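You operate a simulated robot arm through the tools that you are given. There is no shell and no other tool. Be economical: measure what you need, move in short steps, check, and stop when the job is done.

You are at the controls of a simulated robot arm. One attempt, no reset.

## Task
Take the cream folded cloth from the top of the sample table and leave it in the grey tray there. Take the handled block and leave it on the top of the trunk lid. Take the grey tin from the top of the sample table and leave it on top of the packet there. Take the purple small bobbin from the top of the sample table and put it on the pulley there. Any order will do. Set down upright: handled block, tin, small bobbin.
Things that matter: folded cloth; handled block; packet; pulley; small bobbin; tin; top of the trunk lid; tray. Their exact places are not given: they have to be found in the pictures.

The check looks at the end state, three seconds after you hand in, the way a careful person would. Anything else that was tipped, shoved, dropped, spilled or broken makes it a failure. Lids that push on must go on centred and level and be pressed home; caps that screw on are set level and turned clockwise until they are tight. Flat cloth is picked up by pressing the open fingertips on it (5 to 10 N) and closing them slowly along it; thin cloth reads only 2 to 8 mm in the jaws.

## Robot
A 6-joint arm with a two-finger gripper on a trunk, on a base that drives. Base frame: it is fixed to the floor where the robot stands at the start and does not move with it; the origin is under the middle of the robot, x ahead of it, y to its left, z up; the surface under the hand at the start is at about z = 82. Lengths are in cm, angles in rad, forces in N, time in s.
Its first joint turns from -2.897 to 2.897 rad. Places, roughly: folded cloth [75, 0, 75]; handled block (15x10x15 cm) [70, 20, 90]; packet [75, -50, 75]; pulley (6x6x3 cm) [30, -100, 80]; small bobbin [50, -100, 75]; tin [50, -100, 75]; top of the trunk lid [140, 220, 40]; tray (24x15x4 cm) [80, 0, 80]. Payload 1.71 kg.
Tool frame: the origin (TCP) lies between the finger pads and is the grasp point; the fingertips stand 2 cm ahead of it; z points along the fingers, y is the line along which they close. Largest opening 9.6 cm; the body of the gripper starts 11.3 cm behind the TCP.
Orientation is that of the tool frame in the base frame, as a unit quaternion [x, y, z, w]. With the fingers straight down and closing along the base's y, the tool's x points along the base's -x, its y along +y and its z along -z.

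## Interface
- The arm moves only by the tool move_arm. Its arguments are lists of equal length, an entry for each row: "linear": the shift along the tool's x, y, z in cm, a list of three; "turn": the turn, a rotation vector about the tool's x, y, z in rad, a list of three. In form: {"linear": [[dx, dy, dz], ...], "turn": [[ax, ay, az], ...]}. A call has 1 to 12 rows; each row shifts and turns the commanded pose from where the row before left it, along the tool's axes as they then stand. "jaw" is the opening in per cent of the stroke, from 0 (shut) to 100 (fully open), set as the call begins (left out, the last holds). A row lasts 0.2 s, in which the tool goes at most 5 cm and 0.15 rad; a call with a longer step from one row to the next is refused whole, and so is a gripper value outside its range. Where a pose cannot be reached the arm comes as near as it can. A force on the tool above 40 N (or 10 N above the force at the start of the call, whichever is more), or a blocked arm, ends the call early, and 0.2 s more pass. The fingers move at their own pace (about 4.5 cm/s each) and stop on an object; they squeeze with about 29 N. The grip force told is the motor's: it shows also when the fingers shut on nothing. Time passes only in rows, and 0.2 s behind the last, so rows that do not move let the fingers close. It gives the time, the measured TCP pose, the force on the tool (base axes), the opening and the grip force at its end, in the units of the frame above (readings bear some noise), with the torque about the TCP (base axes, N m) and any sound that the robot's microphone picked up, and new pictures: "show" is both (left out), scene, wrist or none.
- Cameras (640 x 400 px; columns grow to the right, rows downward): "scene" is now at [4.62, 15.07, 166.61]; the picture's right is [-0.76, -0.65, 0.01], its down [-0.51, 0.58, -0.63] and it looks along [0.41, -0.48, -0.78] (base axes); focal length 269 px, centre (320, 200). "wrist" rides on the gripper at [6.6, 1.4, -14.5] in the tool frame; the picture's right is [-0.21, 0.98, 0.00], its down [-0.88, -0.18, -0.45] and it looks along [-0.44, -0.09, 0.90] (tool axes); focal length 275 px, centre (320, 200).
- raise_lower(by): slides the trunk up (or, below 0, down) by that many cm; the arm and the scene camera ride with it, the base frame stays. It gives what a move gives, with no picture.
- steer(legs): drives the robot by 1 to 6 legs, each [ahead, turn to the left] in cm and rad, along the robot's own axes; the way and the turn of a leg run together, so that a leg with both is an arc; at most 150 cm and 3.142 rad a leg. The arm and the cameras ride along, it lands a little off, and it stops where it bumps. It gives what a move gives, and a new picture of the scene camera.
- head_to(pan, tilt): turns the head with the scene camera to pan (to the left, within 2.496 rad either way) and tilt (down, from -0.506 to 1.204), counted from straight ahead of the robot. It gives what a move gives, and a new picture of the scene camera.
- measure_at(camera, pixels): there is no depth. For up to 12 entries [column, row, z] of the newest picture of that camera ("zoom" is the newest enlarged one), the place [x, y] in the base frame at which the ray of that pixel passes the height z, good to about 0.3 cm. No time passes.
- close_up(camera, box): a new picture of the part [left, top, right, bottom] of that camera's present view, enlarged. No time passes.
- close_job(): hands the job in; it is judged then, once.

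Go step by step. Measure first, check grasps and placings, and put right what went wrong. The budget is 110 turns and 260 pictures, counting those below and the enlarged ones. Unless the task says otherwise, let go and move clear before handing in, and close with one line.

The tools are called after "Request:" by a JSON object that holds its "op" and its "data". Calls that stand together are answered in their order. move_arm: Moves the arm, as the interface text tells. Its arguments: {"type":"object","properties":{"linear":{"type":"array","items":{"type":"array","items":{"type":"number"}}},"turn":{"type":"array","items":{"type":"array","items":{"type":"number"}}},"jaw":{"type":"number"},"show":{"type":"string","enum":["both","scene","wrist","none"]}},"required":["linear","turn"]} The other tools are called the same way: raise_lower (by) slides the trunk up or down; steer (legs) drives the base; head_to (pan, tilt) turns the head that bears the scene camera; measure_at (camera, pixels) gives the place at which the rays of pixels pass given heights; close_up (camera, box) takes an enlarged picture of a part of a camera's view; close_job () hands the job in.

At the start:

```text
clock: 0.0
tool_pos: [64.8, -21.03, 118.98]
tcp_rot: [0.0, 1.0, 0.0, -0.002]
force: [-0.2, 0.1, 0.3]
ft_torque: [0.0, -0.03, 0.02]
gripper_width: 9.62
gripper_force: 0.1
trunk travel left (down, up): [-27.5, 11.5]
robot x, y, heading: [-0.22, -0.07, 0.001]
head pan, tilt: [-0.857, 0.878]
```

scene: 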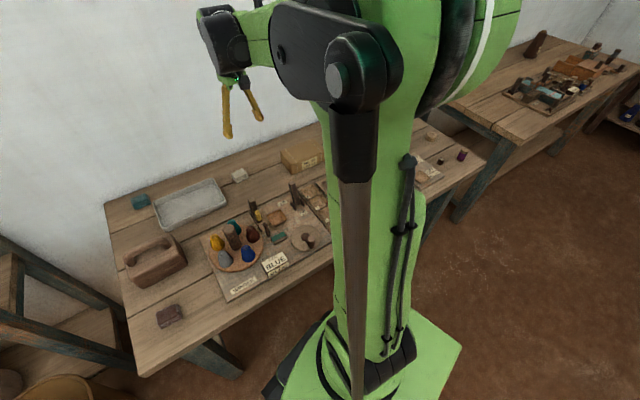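
wrist: 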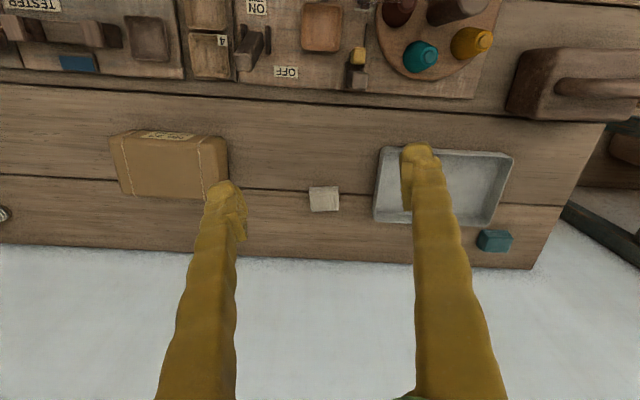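

The scene shows the handled block (155,262), tray (190,203), cream cloth (240,175), packet (302,157); the tin, bobbin and pulley are probably near (440,155). I'll enlarge those parts.

Request:
{"op": "close_up", "data": {"camera": "scene", "box": [100, 120, 340, 340]}}

Request:
{"op": "close_up", "data": {"camera": "scene", "box": [380, 110, 500, 210]}}

Request:
{"op": "measure_at", "data": {"camera": "scene", "pixels": [[155, 262, 82], [190, 203, 82], [240, 175, 82], [302, 157, 82], [461, 156, 82], [440, 161, 82], [430, 136, 82]]}}

Request:
{"op": "measure_at", "data": {"camera": "wrist", "pixels": [[325, 199, 83], [168, 165, 90], [440, 185, 82], [495, 240, 84], [590, 90, 92]]}}

```text
1.82 times, centred on (220, 230) of scene
```

zoom: 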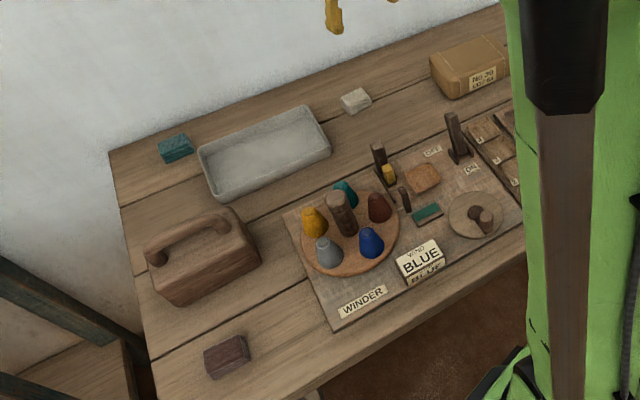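

```text
4.00 times, centred on (440, 160) of scene
```

zoom: 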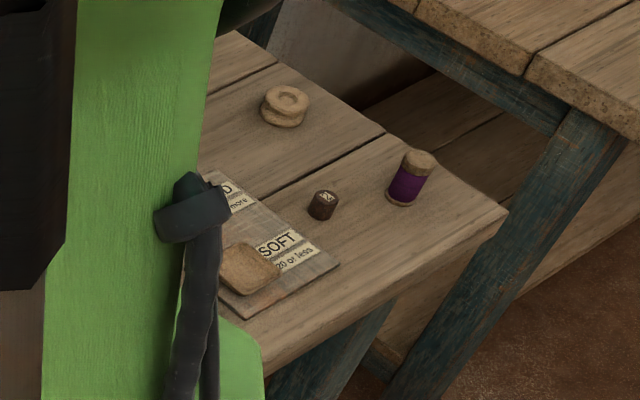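

```text
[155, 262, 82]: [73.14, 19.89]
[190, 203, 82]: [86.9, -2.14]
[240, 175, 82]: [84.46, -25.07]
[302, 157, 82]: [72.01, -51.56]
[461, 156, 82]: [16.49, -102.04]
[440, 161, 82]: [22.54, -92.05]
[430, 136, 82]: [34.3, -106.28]
```

```text
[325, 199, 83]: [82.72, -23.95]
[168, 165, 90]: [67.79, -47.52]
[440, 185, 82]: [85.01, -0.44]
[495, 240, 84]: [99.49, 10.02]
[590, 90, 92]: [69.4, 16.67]
```

Pulley sits near (34,-106), purple bobbin near (17,-102), and something metallic shows at wrist (0,213), maybe the tin. I'll shift the arm to the right to see it.

Request:
{"op": "move_arm", "data": {"linear": [[0, -4.5, 0], [0, -4.5, 0], [0, -4.5, 0], [0, -4.5, 0], [0, -4.5, 0], [0, -4.5, 0], [0, -4.5, 0], [0, -4.5, 0], [0, -4.5, 0]], "turn": [[0, 0, 0], [0, 0, 0], [0, 0, 0], [0, 0, 0], [0, 0, 0], [0, 0, 0], [0, 0, 0], [0, 0, 0], [0, 0, 0]]}}

```text
clock: 2.0
tool_pos: [63.06, -61.51, 120.01]
tcp_rot: [0.001, 1.0, 0.0, 0.007]
force: [-0.1, 0.3, -0.1]
ft_torque: [-0.02, -0.02, -0.01]
gripper_width: 9.61
gripper_force: 0.0
trunk travel left (down, up): [-27.5, 11.5]
robot x, y, heading: [0.18, -0.32, 0.001]
head pan, tilt: [-0.857, 0.878]
```

scene: 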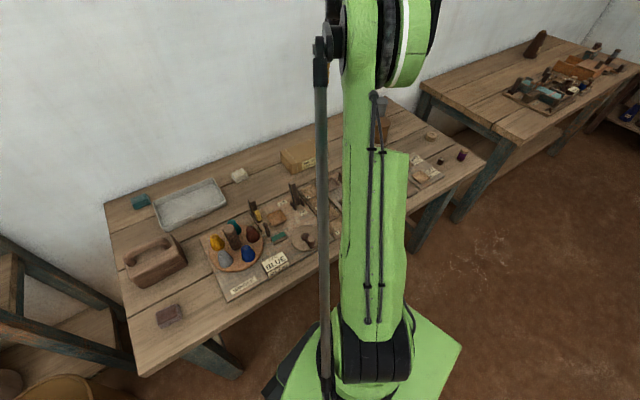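
wrist: 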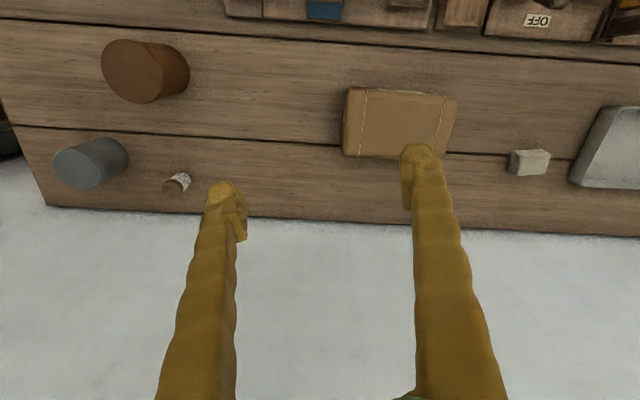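

The grey tin is at wrist (90,165), with a brown cylinder next to it at (145,72); the packet is at (400,122). I'll measure and enlarge.

Request:
{"op": "close_up", "data": {"camera": "wrist", "box": [0, 20, 240, 220]}}

Request:
{"op": "measure_at", "data": {"camera": "wrist", "pixels": [[80, 169, 92], [105, 155, 82], [343, 152, 82], [343, 152, 90], [345, 88, 90], [457, 97, 90], [445, 155, 90], [45, 206, 82], [525, 165, 82], [185, 180, 83]]}}

Request:
{"op": "measure_at", "data": {"camera": "scene", "pixels": [[280, 160, 82], [293, 175, 82], [280, 150, 90], [293, 164, 90]]}}

Request:
{"op": "close_up", "data": {"camera": "scene", "box": [220, 130, 340, 200]}}

```text
2.00 times, centred on (120, 120) of wrist
```

zoom: 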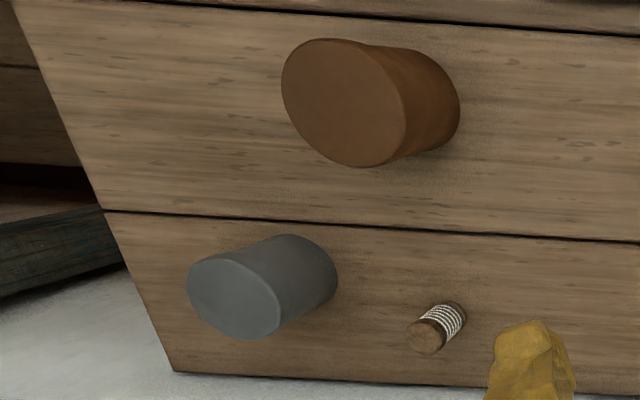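

```text
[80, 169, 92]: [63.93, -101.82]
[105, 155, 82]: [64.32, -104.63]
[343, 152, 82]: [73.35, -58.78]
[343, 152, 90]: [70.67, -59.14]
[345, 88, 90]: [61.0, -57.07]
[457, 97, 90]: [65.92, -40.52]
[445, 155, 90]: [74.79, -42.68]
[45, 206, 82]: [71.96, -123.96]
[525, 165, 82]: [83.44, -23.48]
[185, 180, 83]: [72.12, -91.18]
```

```text
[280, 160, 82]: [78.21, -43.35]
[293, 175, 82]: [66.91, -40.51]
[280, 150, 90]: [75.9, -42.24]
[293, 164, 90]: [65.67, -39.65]
```

```text
5.33 times, centred on (280, 165) of scene
```

zoom: 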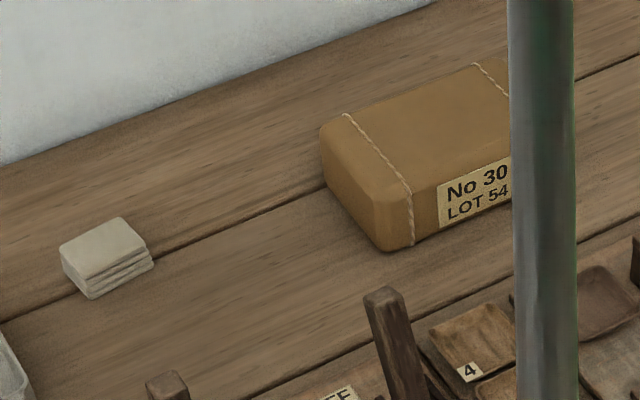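

The table is turned relative to the base frame. I'll measure its corners to plan the driving.

Request:
{"op": "measure_at", "data": {"camera": "scene", "pixels": [[105, 205, 82], [143, 375, 82], [485, 160, 82], [390, 102, 82], [461, 158, 82], [432, 138, 82], [441, 163, 82], [335, 258, 82]]}}

Request:
{"op": "head_to", "data": {"pan": -1.4, "tilt": 0.8}}

Request:
{"op": "head_to", "data": {"pan": 0.9, "tilt": 0.6}}

```text
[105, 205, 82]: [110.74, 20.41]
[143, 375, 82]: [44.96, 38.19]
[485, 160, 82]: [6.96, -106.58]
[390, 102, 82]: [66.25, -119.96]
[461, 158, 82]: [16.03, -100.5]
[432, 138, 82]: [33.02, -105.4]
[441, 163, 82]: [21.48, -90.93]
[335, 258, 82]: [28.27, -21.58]
```

```text
clock: 3.0
tool_pos: [63.15, -61.42, 120.01]
tcp_rot: [0.0, 1.0, 0.001, 0.008]
force: [-0.6, -0.1, -1.3]
ft_torque: [0.0, -0.01, 0.02]
gripper_width: 9.58
gripper_force: 0.1
trunk travel left (down, up): [-27.5, 11.5]
robot x, y, heading: [0.38, 0.05, 0.002]
head pan, tilt: [-1.4, 0.799]
```

scene: 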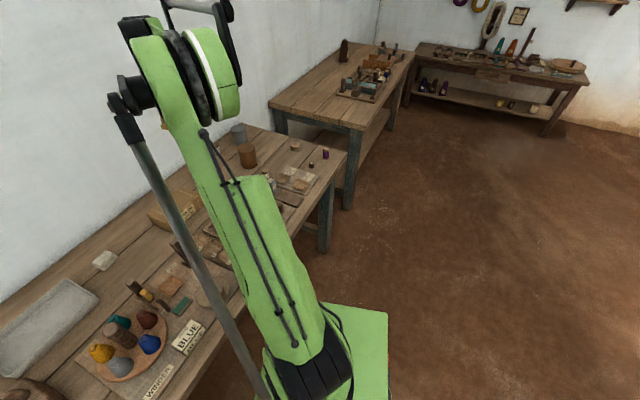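

```text
clock: 5.1
tool_pos: [63.13, -61.44, 120.07]
tcp_rot: [-0.001, 1.0, 0.0, 0.007]
force: [0.0, 1.0, -0.8]
ft_torque: [0.04, -0.01, -0.04]
gripper_width: 9.62
gripper_force: 0.0
trunk travel left (down, up): [-27.5, 11.5]
robot x, y, heading: [-0.15, -0.14, -0.001]
head pan, tilt: [0.901, 0.6]
```

scene: 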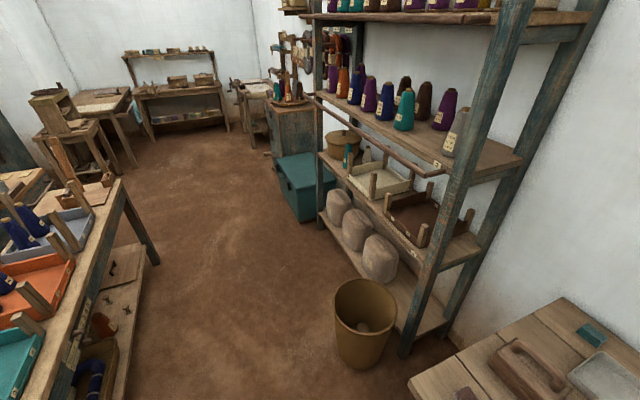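

The teal chest at (305,190) is the trunk. The cloth comes first, so I'll move over it and look from close by.

Request:
{"op": "move_arm", "data": {"linear": [[-1.5, 4, 2], [-1.5, 4, 2], [-1.5, 4, 2], [-1.5, 4, 2], [-1.5, 4, 2], [-1.5, 4, 2], [-1.5, 4, 2], [-1.5, 4, 2], [-1.5, 4, 2]], "turn": [[0, 0, 0], [0, 0, 0], [0, 0, 0], [0, 0, 0], [0, 0, 0], [0, 0, 0], [0, 0, 0], [0, 0, 0], [0, 0, 0]], "show": "wrist"}}

Request:
{"op": "head_to", "data": {"pan": -0.3, "tilt": 0.8}}

```text
clock: 7.1
tool_pos: [76.53, -25.83, 101.99]
tcp_rot: [0.0, 1.0, 0.0, 0.007]
force: [-0.7, 0.6, -0.5]
ft_torque: [-0.01, -0.02, -0.01]
gripper_width: 9.61
gripper_force: 0.1
trunk travel left (down, up): [-27.5, 11.5]
robot x, y, heading: [0.12, -0.07, -0.003]
head pan, tilt: [0.901, 0.6]
```

wrist: 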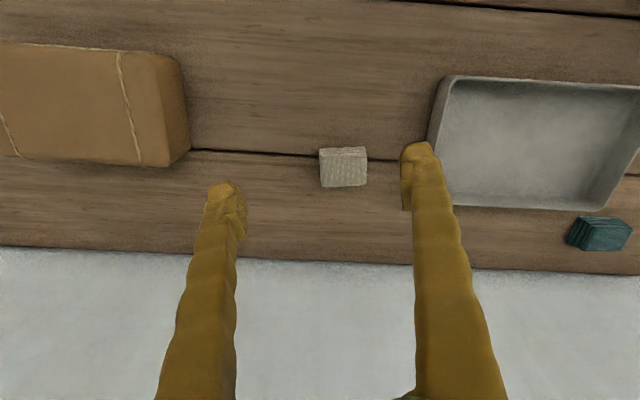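

```text
clock: 8.5
tool_pos: [76.6, -25.75, 102.08]
tcp_rot: [0.0, 1.0, 0.0, 0.006]
force: [-0.3, 0.1, 0.3]
ft_torque: [0.01, 0.0, -0.02]
gripper_width: 9.6
gripper_force: 0.1
trunk travel left (down, up): [-27.5, 11.5]
robot x, y, heading: [0.22, -0.22, 0.004]
head pan, tilt: [-0.3, 0.799]
```

scene: 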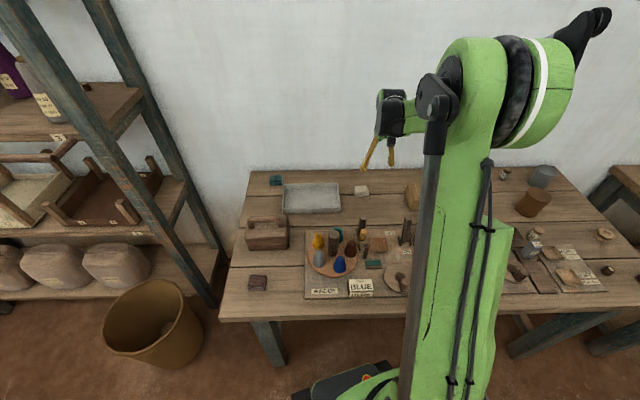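

Request:
{"op": "close_up", "data": {"camera": "wrist", "box": [300, 130, 390, 200]}}

Request:
{"op": "measure_at", "data": {"camera": "wrist", "pixels": [[320, 150, 82], [365, 147, 82], [320, 158, 84], [365, 155, 84], [366, 186, 84], [322, 188, 84], [446, 77, 86], [638, 86, 86], [590, 211, 86], [432, 180, 86], [520, 140, 83], [395, 160, 82]]}}

Request:
{"op": "close_up", "data": {"camera": "scene", "box": [220, 160, 420, 300]}}

Request:
{"op": "close_up", "data": {"camera": "scene", "box": [490, 150, 640, 300]}}

```text
5.71 times, centred on (345, 165) of wrist
```

zoom: 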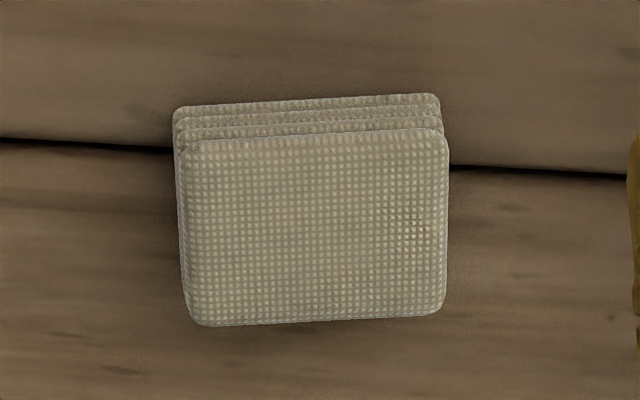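

```text
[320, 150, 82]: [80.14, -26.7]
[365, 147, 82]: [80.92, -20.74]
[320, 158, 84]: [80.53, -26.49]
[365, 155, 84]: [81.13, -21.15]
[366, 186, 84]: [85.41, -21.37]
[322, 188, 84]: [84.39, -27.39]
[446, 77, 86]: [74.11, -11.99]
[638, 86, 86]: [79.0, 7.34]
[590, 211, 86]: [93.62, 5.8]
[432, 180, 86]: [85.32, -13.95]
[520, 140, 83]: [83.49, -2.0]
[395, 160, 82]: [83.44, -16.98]
```

```text
2.86 times, centred on (320, 230) of scene
```

zoom: 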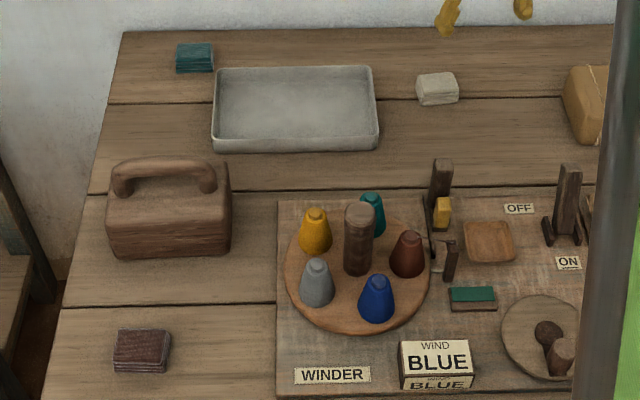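

```text
2.67 times, centred on (565, 225) of scene
```

zoom: 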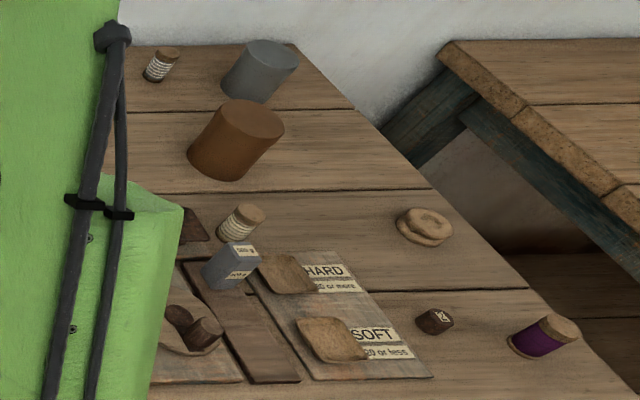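

The cloth is about 6×4.5×2 cm, centred near (82.6,-24) and turned about 0.13 rad. I'll align with it and descend to just above the table.

Request:
{"op": "move_arm", "data": {"linear": [[-3, 0.9, 3], [-3, 0.9, 3], [0, 0, 4], [0, 0, 3], [0, 0, 0]], "turn": [[0, 0, 0], [0, 0, 0], [0, 0, 0.13], [0, 0, 0], [0, 0, 0]], "jaw": 100}}

```text
clock: 9.7
tool_pos: [82.76, -23.95, 89.26]
tcp_rot: [0.066, 0.998, -0.001, 0.007]
force: [-0.2, -0.4, 0.9]
ft_torque: [0.02, 0.02, 0.02]
gripper_width: 9.59
gripper_force: 0.0
trunk travel left (down, up): [-27.5, 11.5]
robot x, y, heading: [-0.05, 0.3, 0.0]
head pan, tilt: [-0.3, 0.799]
```

scene: 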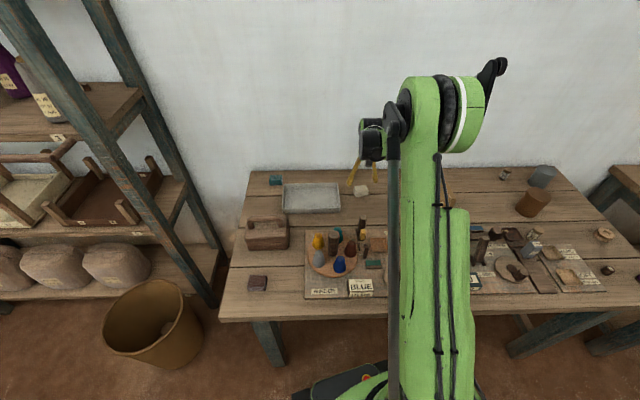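
wrist: 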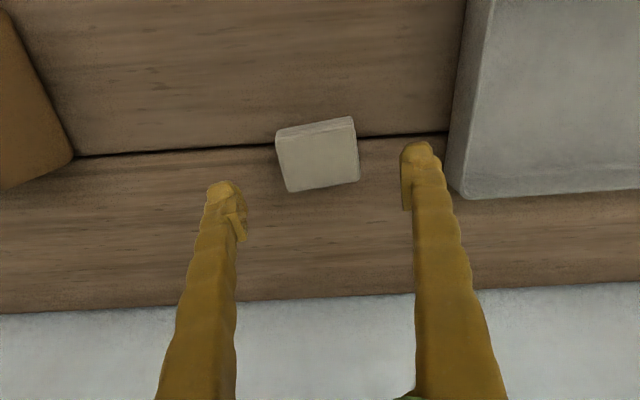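

Request:
{"op": "measure_at", "data": {"camera": "wrist", "pixels": [[278, 138, 84], [353, 122, 84], [360, 180, 84], [288, 192, 84], [320, 156, 84], [465, 120, 82]]}}

```text
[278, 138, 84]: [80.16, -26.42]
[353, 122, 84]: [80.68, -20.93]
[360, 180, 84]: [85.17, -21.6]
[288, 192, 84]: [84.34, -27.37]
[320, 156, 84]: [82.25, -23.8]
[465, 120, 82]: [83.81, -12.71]
```

The centre matches (82.6,-24.1), so I'll go down and close slowly.

Request:
{"op": "move_arm", "data": {"linear": [[0, 0, 2], [0, 0, 2], [0, 0, 0.9], [0, 0, 0]], "turn": [[0, 0, 0], [0, 0, 0], [0, 0, 0], [0, 0, 0]], "show": "none"}}

Request:
{"op": "move_arm", "data": {"linear": [[0, 0, 0], [0, 0, 0], [0, 0, 0], [0, 0, 0], [0, 0, 0]], "turn": [[0, 0, 0], [0, 0, 0], [0, 0, 0], [0, 0, 0], [0, 0, 0]], "jaw": 45, "show": "wrist"}}

```text
clock: 10.7
tool_pos: [82.93, -23.92, 84.37]
tcp_rot: [0.065, 0.998, 0.0, 0.007]
force: [-0.9, 1.2, -0.3]
ft_torque: [-0.02, -0.01, 0.0]
gripper_width: 9.62
gripper_force: 0.0
trunk travel left (down, up): [-27.5, 11.5]
robot x, y, heading: [-0.06, -0.09, 0.003]
head pan, tilt: [-0.3, 0.799]
```

```text
clock: 11.9
tool_pos: [83.15, -23.87, 84.27]
tcp_rot: [0.065, 0.998, 0.001, 0.007]
force: [0.1, 1.0, -0.2]
ft_torque: [-0.04, -0.03, 0.0]
gripper_width: 5.84
gripper_force: 28.8
trunk travel left (down, up): [-27.5, 11.5]
robot x, y, heading: [0.06, 0.21, 0.0]
head pan, tilt: [-0.3, 0.799]
```

wrist: 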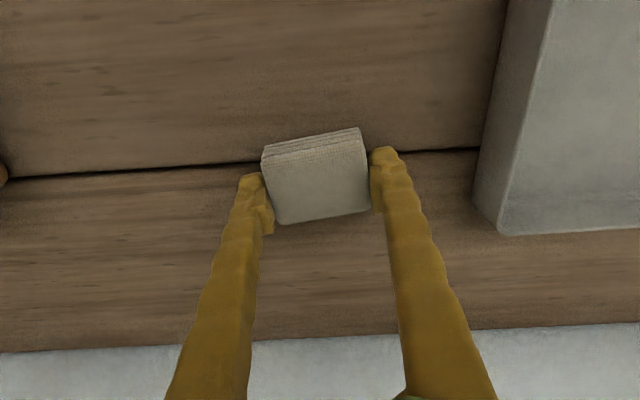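

Gripped at 5.84 cm with 29 N, as a firm folded stack. I'll close the jaw setting fully and lift.

Request:
{"op": "move_arm", "data": {"linear": [[0, 0, 0], [0, 0, -2], [0, 0, -4], [0, 0, -4], [0, 0, -4], [0, 0, 0]], "turn": [[0, 0, 0], [0, 0, 0], [0, 0, 0], [0, 0, 0], [0, 0, 0], [0, 0, 0]], "jaw": 30}}

```text
clock: 13.3
tool_pos: [82.67, -24.05, 98.32]
tcp_rot: [0.065, 0.998, 0.001, 0.008]
force: [-0.9, 0.7, -0.1]
ft_torque: [-0.03, -0.04, -0.02]
gripper_width: 5.86
gripper_force: 28.5
trunk travel left (down, up): [-27.5, 11.5]
robot x, y, heading: [-0.06, 0.04, -0.003]
head pan, tilt: [-0.3, 0.799]
```

scene: 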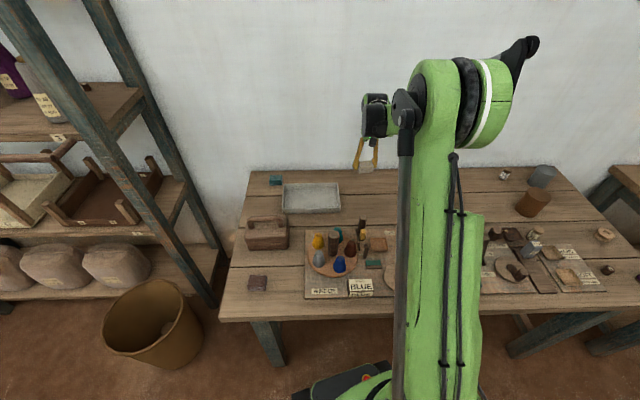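
wrist: 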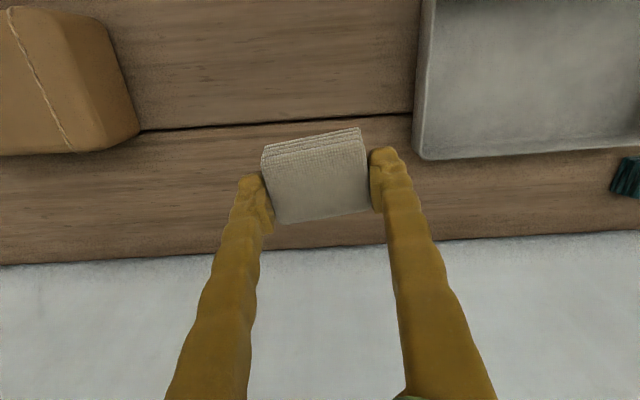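

Cloth is held. I'll measure the tray from the scene picture.

Request:
{"op": "measure_at", "data": {"camera": "scene", "pixels": [[284, 184, 86], [338, 183, 86], [341, 205, 86], [283, 206, 86], [312, 198, 83]]}}

```text
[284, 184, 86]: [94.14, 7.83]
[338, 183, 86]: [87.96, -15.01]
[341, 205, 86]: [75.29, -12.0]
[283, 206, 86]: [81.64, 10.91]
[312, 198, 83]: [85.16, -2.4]
```

Request:
{"op": "move_arm", "data": {"linear": [[0.1, 4.4, 0], [0.1, 4.4, 0], [0.1, 4.4, 0], [0.1, 4.4, 0], [0.1, 4.4, 0], [0, 0, 4], [0, 0, 4], [0, 0, 2], [0, 0, 0]], "turn": [[0, 0, 0], [0, 0, 0], [0, 0, 0], [0, 0, 0.1], [0, 0, 0], [0, 0, 0], [0, 0, 0], [0, 0, 0], [0, 0, 0]]}}

```text
clock: 15.3
tool_pos: [85.76, -2.11, 88.3]
tcp_rot: [0.115, 0.993, 0.001, 0.008]
force: [-0.2, -0.5, -0.4]
ft_torque: [-0.04, 0.0, 0.02]
gripper_width: 5.88
gripper_force: 29.2
trunk travel left (down, up): [-27.5, 11.5]
robot x, y, heading: [0.12, 0.12, 0.003]
head pan, tilt: [-0.3, 0.799]
```

scene: 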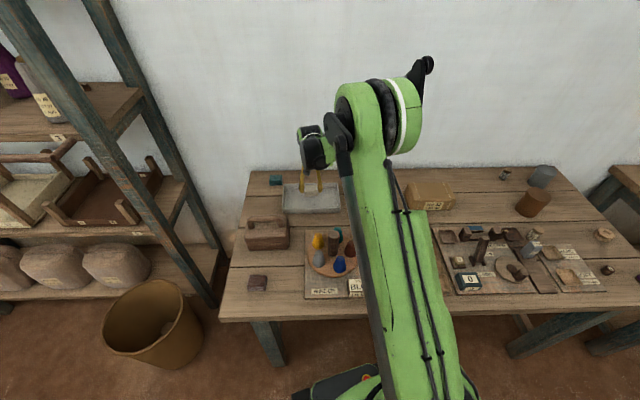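
wrist: 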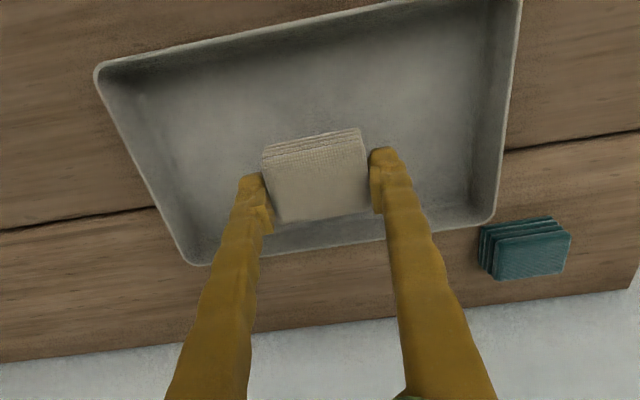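

It is over the tray floor, slightly to the far side. I'll shift 1 cm back, lower gently and release.

Request:
{"op": "move_arm", "data": {"linear": [[1.2, 0, 0.5], [0, 0, 1], [0, 0, 0.7], [0, 0, 0.4], [0, 0, 0.2], [0, 0, 0]], "turn": [[0, 0, 0], [0, 0, 0], [0, 0, 0], [0, 0, 0], [0, 0, 0], [0, 0, 0]], "show": "wrist"}}

```text
clock: 16.7
tool_pos: [84.62, -1.74, 85.43]
tcp_rot: [0.114, 0.993, 0.001, 0.007]
force: [0.7, -0.2, -0.7]
ft_torque: [-0.01, 0.01, 0.01]
gripper_width: 5.85
gripper_force: 28.7
trunk travel left (down, up): [-27.5, 11.5]
robot x, y, heading: [-0.01, -0.53, 0.003]
head pan, tilt: [-0.3, 0.799]
```

wrist: 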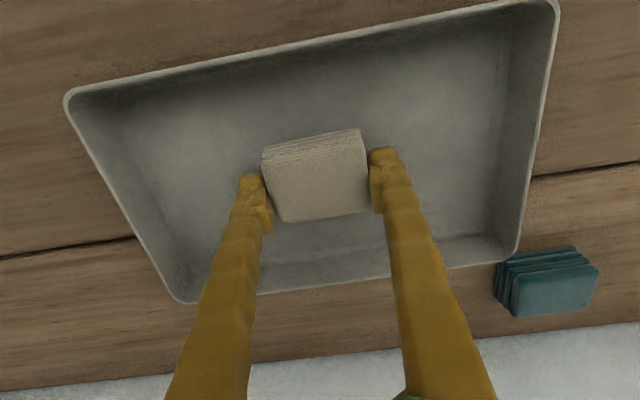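

Request:
{"op": "move_arm", "data": {"linear": [[0, 0, 0.3], [0, 0, 0.2], [0, 0, 0.2], [0, 0, 0]], "turn": [[0, 0, 0], [0, 0, 0], [0, 0, 0], [0, 0, 0]], "show": "none"}}

Request:
{"op": "move_arm", "data": {"linear": [[0, 0, 0], [0, 0, 0], [0, 0, 0], [0, 0, -2], [0, 0, -4], [0, 0, -5], [0, 0, -5], [0, 0, -5]], "turn": [[0, 0, 0], [0, 0, 0], [0, 0, 0], [0, 0, 0], [0, 0, 0], [0, 0, 0], [0, 0, 0], [0, 0, 0]], "jaw": 100}}

```text
clock: 17.7
tool_pos: [84.65, -1.73, 84.79]
tcp_rot: [0.115, 0.993, 0.001, 0.007]
force: [-0.1, 0.3, -0.6]
ft_torque: [0.01, 0.0, 0.01]
gripper_width: 5.86
gripper_force: 29.4
trunk travel left (down, up): [-27.5, 11.5]
robot x, y, heading: [-0.0, 0.04, 0.0]
head pan, tilt: [-0.3, 0.799]
```

```text
clock: 19.5
tool_pos: [84.37, -1.86, 105.89]
tcp_rot: [0.115, 0.993, 0.001, 0.008]
force: [0.4, -0.2, 0.6]
ft_torque: [0.0, 0.02, -0.02]
gripper_width: 9.62
gripper_force: 0.0
trunk travel left (down, up): [-27.5, 11.5]
robot x, y, heading: [0.23, 0.24, 0.005]
head pan, tilt: [-0.3, 0.799]
```

scene: 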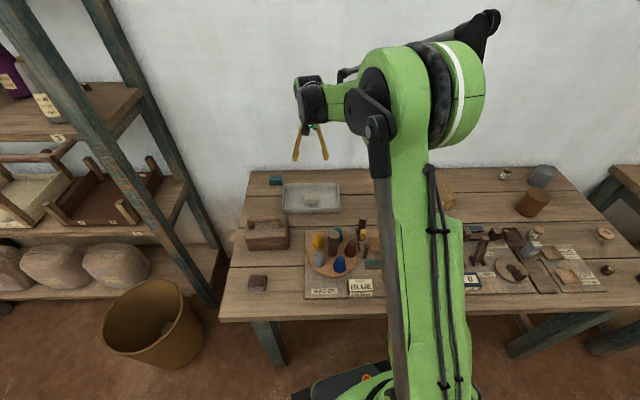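
wrist: 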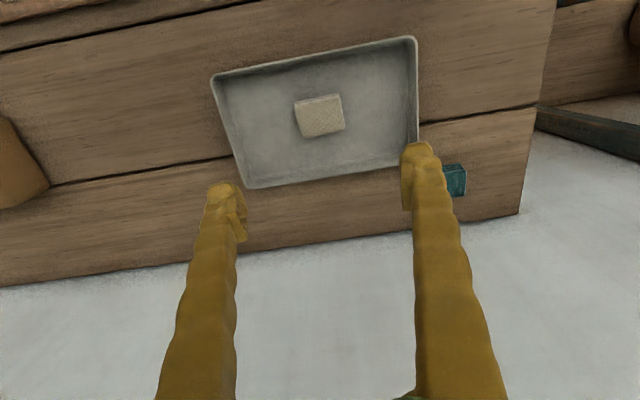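

The cloth lies in the tray. I'll retract the arm and drive parallel to the table towards its right end.

Request:
{"op": "move_arm", "data": {"linear": [[4, 0, -2], [4.5, 0, -2], [4.5, 0, -2], [4.5, 0, -2], [4.5, 0, -2], [4.5, 0, -2], [4.5, 0, -1], [4.5, 0, 0]], "turn": [[0, 0, 0], [0, 0, 0], [0, 0, 0], [0, 0, 0], [0, 0, 0], [0, 0, 0], [0, 0, 0], [0, 0, 0]], "show": "none"}}

Request:
{"op": "steer", "data": {"legs": [[0, -1.826], [65, 0]]}}

```text
clock: 21.3
tool_pos: [49.28, 6.45, 118.45]
tcp_rot: [0.115, 0.993, 0.001, 0.007]
force: [-0.9, -1.0, 0.0]
ft_torque: [0.01, -0.06, 0.01]
gripper_width: 9.59
gripper_force: 0.2
trunk travel left (down, up): [-27.5, 11.5]
robot x, y, heading: [-0.08, -0.13, -0.0]
head pan, tilt: [-0.3, 0.799]
```

```text
clock: 32.8
tool_pos: [-21.65, -112.74, 118.44]
tcp_rot: [0.855, 0.519, -0.005, 0.005]
force: [-0.2, 0.4, -0.4]
ft_torque: [-0.05, 0.02, -0.01]
gripper_width: 9.62
gripper_force: 0.1
trunk travel left (down, up): [-27.5, 11.5]
robot x, y, heading: [-16.1, -62.7, -1.82]
head pan, tilt: [-0.3, 0.799]
```

scene: 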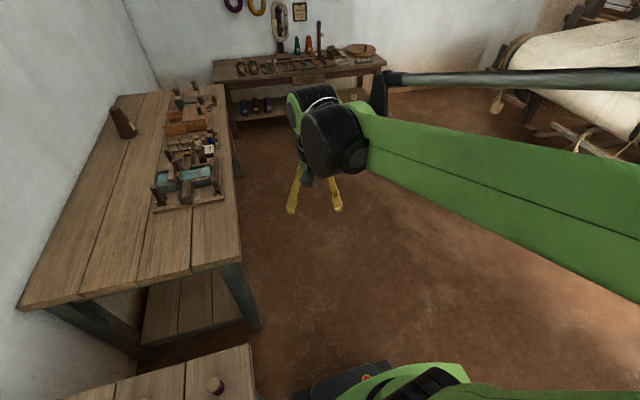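

Drive went fine. I'll turn the head towards the table's right end.

Request:
{"op": "head_to", "data": {"pan": 1.25, "tilt": 0.85}}

```text
clock: 34.5
tool_pos: [-21.19, -110.72, 119.1]
tcp_rot: [0.854, 0.52, -0.011, 0.012]
force: [-0.9, 0.3, 0.0]
ft_torque: [-0.04, -0.01, 0.01]
gripper_width: 9.59
gripper_force: 0.0
trunk travel left (down, up): [-27.5, 11.5]
robot x, y, heading: [-16.08, -63.01, -1.822]
head pan, tilt: [1.25, 0.85]
```

scene: 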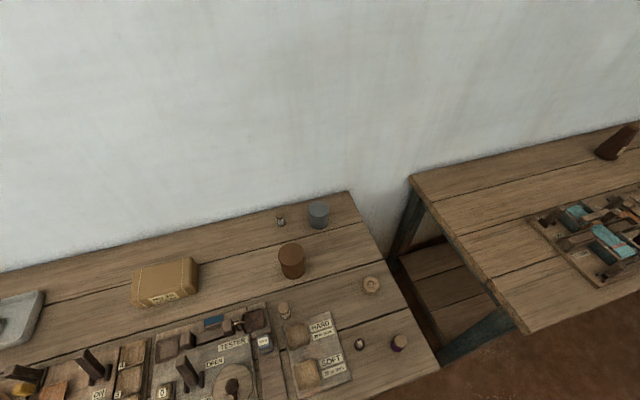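

Everything on the right is visible with no arm in the way. I'll enlarge and measure it.

Request:
{"op": "close_up", "data": {"camera": "scene", "box": [260, 190, 440, 380]}}

Request:
{"op": "measure_at", "data": {"camera": "scene", "pixels": [[400, 348, 82], [400, 340, 86], [371, 290, 82], [371, 282, 85], [319, 223, 82], [319, 207, 92], [133, 303, 82], [198, 292, 82], [132, 275, 90], [191, 259, 90], [198, 284, 90], [137, 297, 90]]}}

Request:
{"op": "close_up", "data": {"camera": "scene", "box": [110, 240, 220, 320]}}

```text
2.11 times, centred on (350, 285) of scene
```

zoom: 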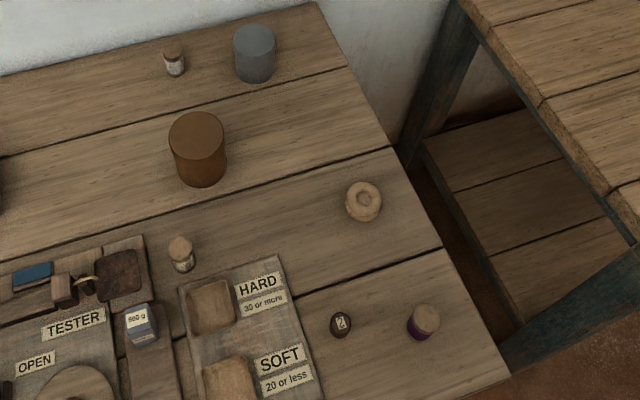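

```text
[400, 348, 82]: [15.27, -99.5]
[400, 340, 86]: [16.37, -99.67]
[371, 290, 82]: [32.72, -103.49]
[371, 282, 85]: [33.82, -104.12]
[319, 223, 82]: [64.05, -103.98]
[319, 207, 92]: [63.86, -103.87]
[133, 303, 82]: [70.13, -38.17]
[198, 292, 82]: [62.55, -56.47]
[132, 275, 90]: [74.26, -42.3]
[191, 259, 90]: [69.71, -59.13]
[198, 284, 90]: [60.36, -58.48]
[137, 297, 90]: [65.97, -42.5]
```

```text
5.00 times, centred on (165, 280) of scene
```

zoom: 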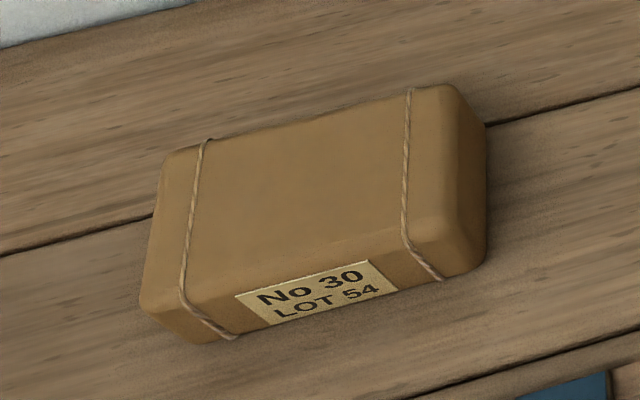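

The tin is at (64,-104), the bobbin at (15.8,-99.7), and the pulley at (33.3,-103.8). I'll move over the bobbin.

Request:
{"op": "move_arm", "data": {"linear": [[0, 0, 0], [0, 0, 0], [0, 0, 0], [0, 0, 0], [0, 0, 0], [0.1, 4.8, 1], [0.1, 4.8, 1], [0.1, 4.8, 1], [0.1, 4.8, 1], [0.1, 4.8, 1], [0.1, 4.8, 1]], "turn": [[0, 0, -0.15], [0, 0, -0.15], [0, 0, -0.15], [0, 0, -0.15], [0, 0, -0.15], [0, 0, 0], [0, 0, 0], [0, 0, 0], [0, 0, 0], [0, 0, 0], [0, 0, 0]], "jaw": 100}}

```text
clock: 36.9
tool_pos: [6.07, -102.75, 112.47]
tcp_rot: [0.605, 0.796, -0.013, 0.005]
force: [0.9, -0.7, 0.1]
ft_torque: [0.06, -0.01, 0.01]
gripper_width: 9.58
gripper_force: 0.0
trunk travel left (down, up): [-27.5, 11.5]
robot x, y, heading: [-15.43, -62.98, -1.824]
head pan, tilt: [1.25, 0.85]
```

scene: 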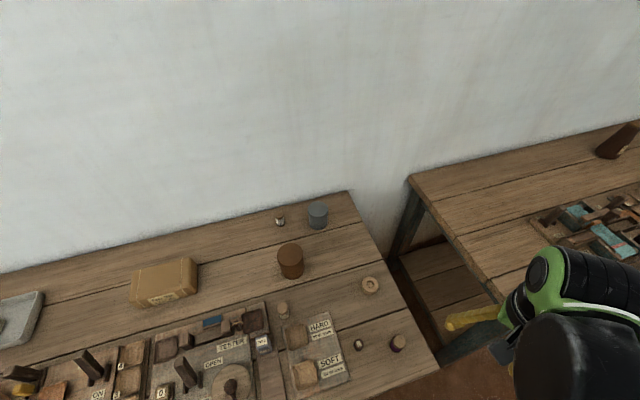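
wrist: 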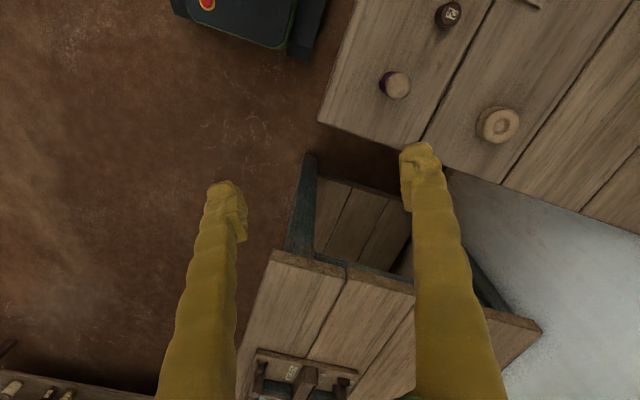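

Request:
{"op": "close_up", "data": {"camera": "wrist", "box": [360, 40, 540, 160]}}

Request:
{"op": "measure_at", "data": {"camera": "wrist", "pixels": [[398, 86, 87], [383, 82, 82], [500, 126, 85], [490, 122, 82]]}}

Request:
{"op": "close_up", "data": {"camera": "scene", "box": [340, 260, 430, 370]}}

```text
3.33 times, centred on (450, 100) of wrist
```

zoom: 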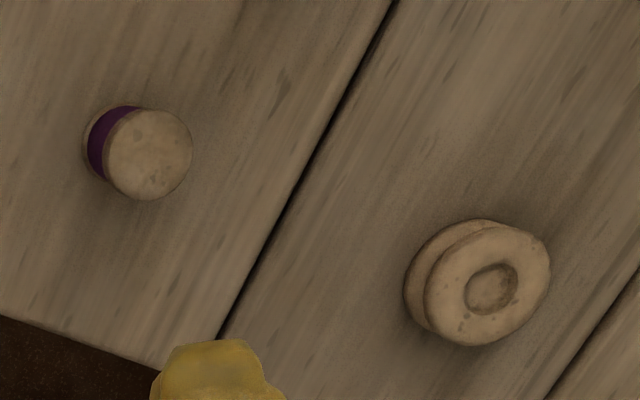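

```text
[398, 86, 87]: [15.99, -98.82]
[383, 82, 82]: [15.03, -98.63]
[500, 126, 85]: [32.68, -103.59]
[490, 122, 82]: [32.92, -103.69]
```

```text
3.64 times, centred on (385, 315) of scene
```

zoom: 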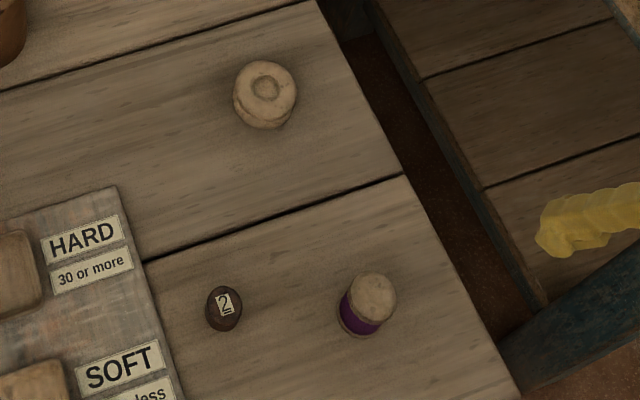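

Request:
{"op": "move_arm", "data": {"linear": [[0.27, 3.5, 2], [0.27, 3.5, 2], [0.27, 3.5, 2], [0, 0, 4.5], [0, 0, 4.5], [0, 0, 0]], "turn": [[-0.015, 0.024, 0], [0, 0, 0], [0, 0, 0], [0, 0, 0], [0, 0, 0], [0, 0, 0]]}}

```text
clock: 38.2
tool_pos: [16.25, -99.45, 97.5]
tcp_rot: [0.605, 0.796, 0.001, 0.0]
force: [0.2, 0.0, -0.7]
ft_torque: [0.03, 0.02, -0.02]
gripper_width: 9.58
gripper_force: 0.0
trunk travel left (down, up): [-27.5, 11.5]
robot x, y, heading: [-15.42, -62.97, -1.821]
head pan, tilt: [1.25, 0.85]
```

scene: 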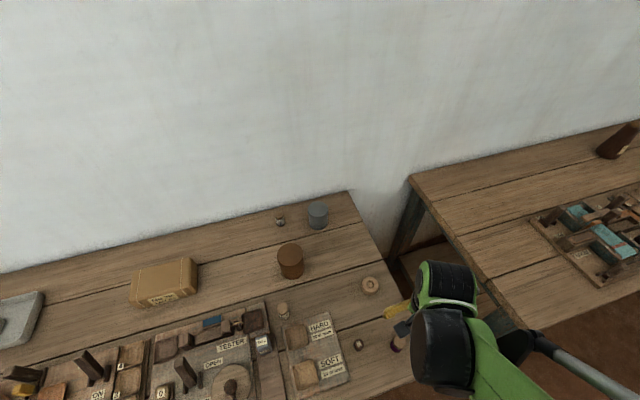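
wrist: 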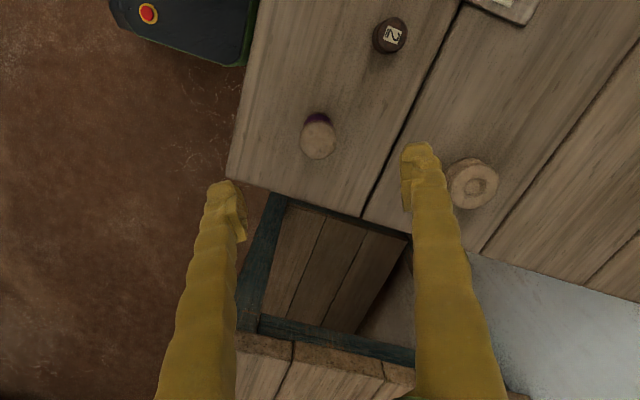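

Request:
{"op": "close_up", "data": {"camera": "wrist", "box": [280, 95, 360, 175]}}

Request:
{"op": "measure_at", "data": {"camera": "wrist", "pixels": [[318, 141, 86], [318, 141, 87], [318, 125, 82], [301, 140, 86], [336, 140, 86]]}}

```text
5.00 times, centred on (320, 135) of wrist
```

zoom: 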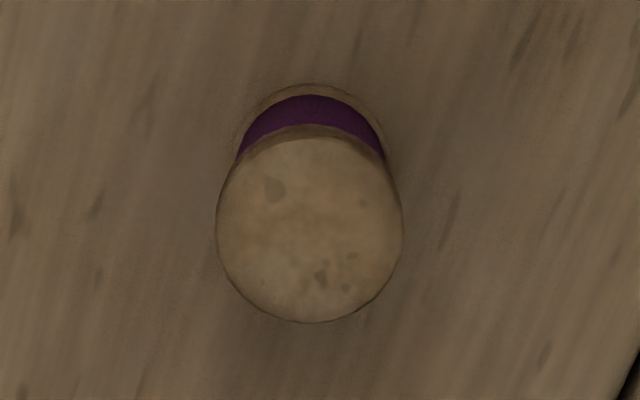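

```text
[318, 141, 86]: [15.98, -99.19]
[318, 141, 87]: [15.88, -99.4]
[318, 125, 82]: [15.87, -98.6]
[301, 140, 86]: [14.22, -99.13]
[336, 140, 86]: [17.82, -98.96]
```

Bobbin is ~3.7 cm wide, ~4 tall, at (15.95,-99.2). I'll descend and grasp it.

Request:
{"op": "move_arm", "data": {"linear": [[0.3, -0.2, 4], [0, 0, 4], [0, 0, 3], [0, 0, 1.7], [0, 0, 0]], "turn": [[0, 0, 0], [0, 0, 0], [0, 0, 0], [0, 0, 0], [0, 0, 0]], "show": "wrist"}}

Request:
{"op": "move_arm", "data": {"linear": [[0, 0, 0], [0, 0, 0], [0, 0, 0], [0, 0, 0], [0, 0, 0]], "turn": [[0, 0, 0], [0, 0, 0], [0, 0, 0], [0, 0, 0], [0, 0, 0]], "jaw": 25, "show": "wrist"}}

```text
clock: 39.5
tool_pos: [16.03, -99.02, 84.87]
tcp_rot: [0.604, 0.797, 0.001, 0.0]
force: [0.6, -0.6, 1.1]
ft_torque: [0.02, -0.02, 0.0]
gripper_width: 9.6
gripper_force: 0.2
trunk travel left (down, up): [-27.5, 11.5]
robot x, y, heading: [-16.39, -63.04, -1.826]
head pan, tilt: [1.25, 0.85]
```

wrist: 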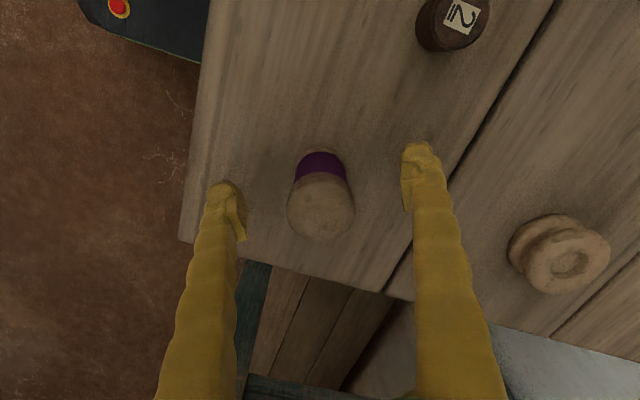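

```text
clock: 40.6
tool_pos: [15.9, -99.09, 85.04]
tcp_rot: [0.605, 0.797, 0.0, 0.001]
force: [0.2, -0.6, -0.2]
ft_torque: [0.03, 0.0, -0.01]
gripper_width: 3.06
gripper_force: 29.0
trunk travel left (down, up): [-27.5, 11.5]
robot x, y, heading: [-15.71, -63.01, -1.82]
head pan, tilt: [1.25, 0.85]
```

wrist: 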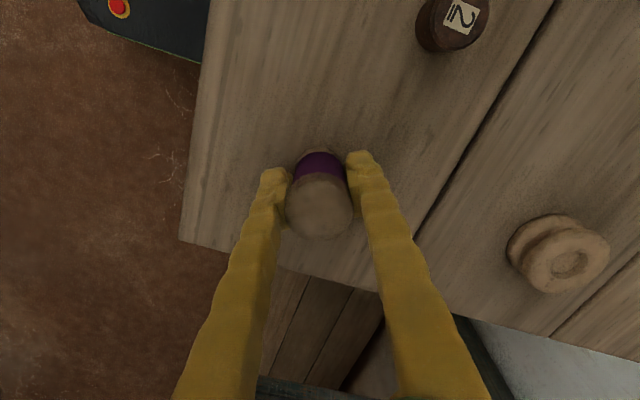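

Gripped on the 3.06 cm waist. I'll lift and move over the pulley.

Request:
{"op": "move_arm", "data": {"linear": [[0, 0, -2], [0, 0, -4], [0, 0, -4], [-2.2, 3.7, 0], [-2.2, 3.7, 0], [-2.2, 3.7, 0], [-2.2, 3.7, 0], [0, 0, 0]], "turn": [[0, 0, 0], [0, 0, 0], [0, 0, 0], [0, 0, 0], [0, 0, 0], [0, 0, 0], [0, 0, 0], [0, 0, 0]], "show": "wrist"}}

```text
clock: 42.5
tool_pos: [32.6, -103.67, 94.75]
tcp_rot: [0.605, 0.796, 0.0, 0.0]
force: [0.9, -0.2, -0.3]
ft_torque: [-0.03, 0.04, -0.02]
gripper_width: 3.06
gripper_force: 29.4
trunk travel left (down, up): [-27.5, 11.5]
robot x, y, heading: [-15.75, -63.14, -1.823]
head pan, tilt: [1.25, 0.85]
```

wrist: 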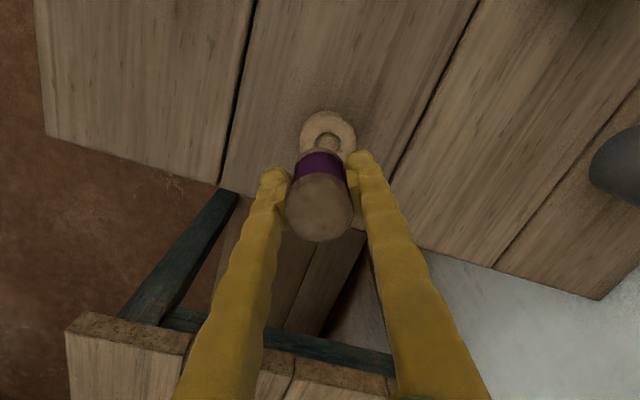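

Request:
{"op": "close_up", "data": {"camera": "wrist", "box": [280, 90, 380, 190]}}

Request:
{"op": "measure_at", "data": {"camera": "wrist", "pixels": [[328, 142, 85], [300, 138, 85], [356, 138, 85], [327, 111, 85]]}}

Request:
{"op": "close_up", "data": {"camera": "scene", "box": [330, 230, 430, 310]}}

```text
4.00 times, centred on (330, 140) of wrist
```

zoom: 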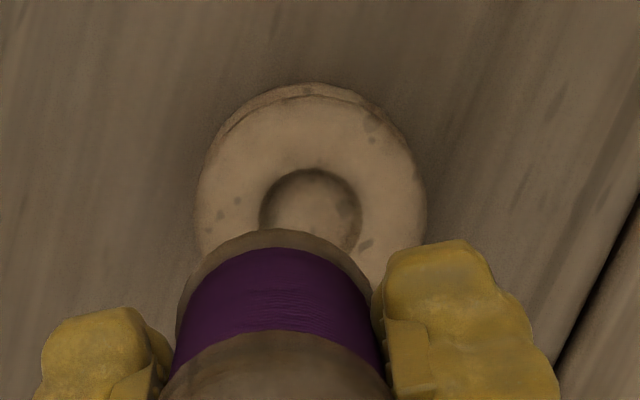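

```text
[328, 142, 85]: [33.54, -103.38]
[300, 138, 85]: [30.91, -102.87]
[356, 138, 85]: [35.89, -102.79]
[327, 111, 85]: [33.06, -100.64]
```

```text
5.00 times, centred on (380, 270) of scene
```

zoom: 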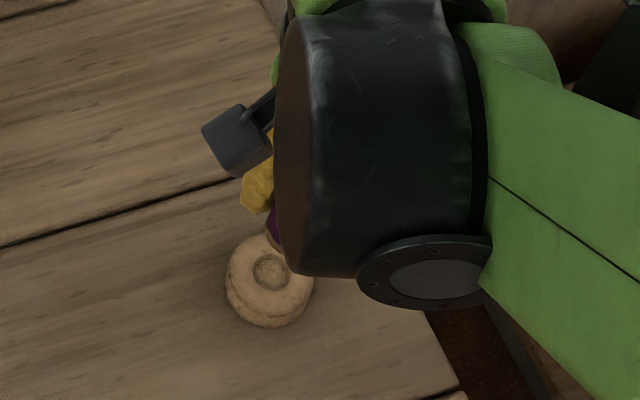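

Request:
{"op": "move_arm", "data": {"linear": [[-0.1, 0.8, 2], [0, 0, 2], [0, 0, 1.5], [0, 0, 0]], "turn": [[0, 0, 0], [0, 0, 0], [0, 0, 0], [0, 0, 0]], "show": "wrist"}}

Request:
{"op": "close_up", "data": {"camera": "wrist", "box": [270, 100, 390, 220]}}

Request:
{"op": "close_up", "data": {"camera": "scene", "box": [330, 230, 430, 310]}}

```text
clock: 43.5
tool_pos: [33.22, -103.56, 89.42]
tcp_rot: [0.605, 0.796, 0.001, 0.0]
force: [0.3, 0.1, -0.7]
ft_torque: [0.05, 0.0, 0.01]
gripper_width: 3.04
gripper_force: 29.9
trunk travel left (down, up): [-27.5, 11.5]
robot x, y, heading: [-15.99, -62.46, -1.821]
head pan, tilt: [1.25, 0.85]
```

wrist: 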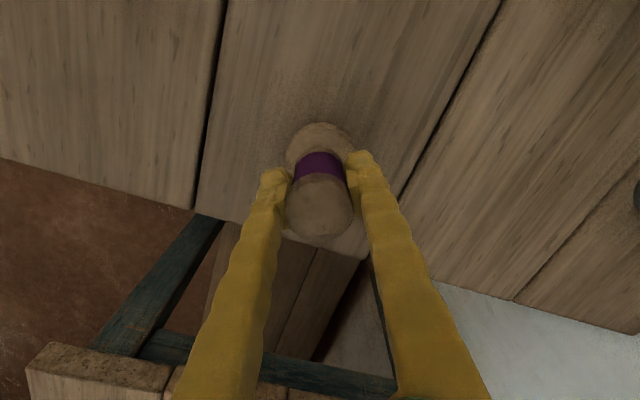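

```text
3.33 times, centred on (330, 160) of wrist
```

zoom: 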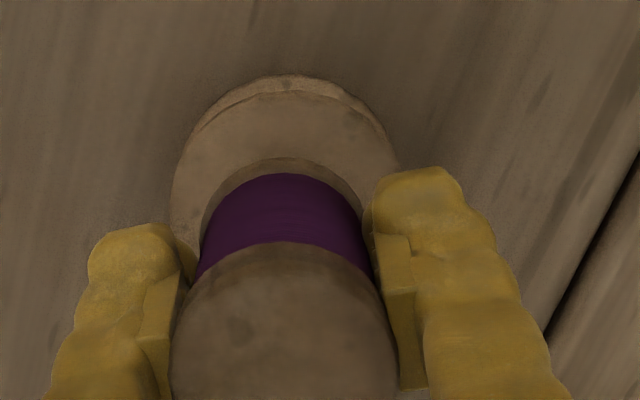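

```text
5.00 times, centred on (380, 270) of scene
```

zoom: 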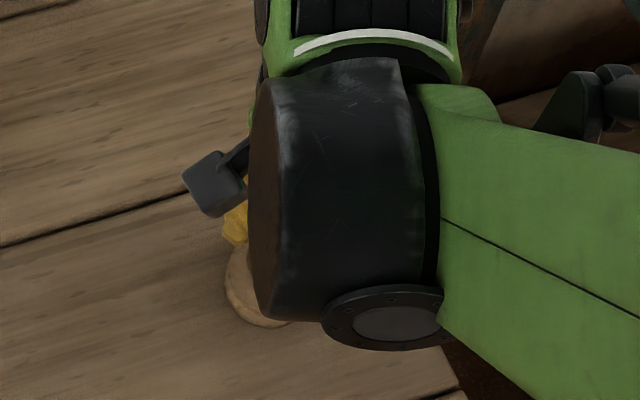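

Request:
{"op": "measure_at", "data": {"camera": "zoom", "pixels": [[170, 185, 85], [400, 165, 85], [285, 92, 85], [285, 158, 86.4], [285, 75, 82]]}}

```text
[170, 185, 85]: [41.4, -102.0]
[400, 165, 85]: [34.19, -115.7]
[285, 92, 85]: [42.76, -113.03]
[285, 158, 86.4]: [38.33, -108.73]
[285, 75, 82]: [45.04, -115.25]
```

Request:
{"op": "measure_at", "data": {"camera": "wrist", "pixels": [[285, 155.5, 85], [354, 149.5, 85], [319.5, 127.6, 85], [319.5, 147.4, 86.4], [319.5, 147.4, 86.0], [320, 159, 85]]}}

```text
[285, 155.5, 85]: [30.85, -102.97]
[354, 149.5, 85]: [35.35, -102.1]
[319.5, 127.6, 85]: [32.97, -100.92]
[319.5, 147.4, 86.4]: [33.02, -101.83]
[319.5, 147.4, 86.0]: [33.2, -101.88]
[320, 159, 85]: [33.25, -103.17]
```

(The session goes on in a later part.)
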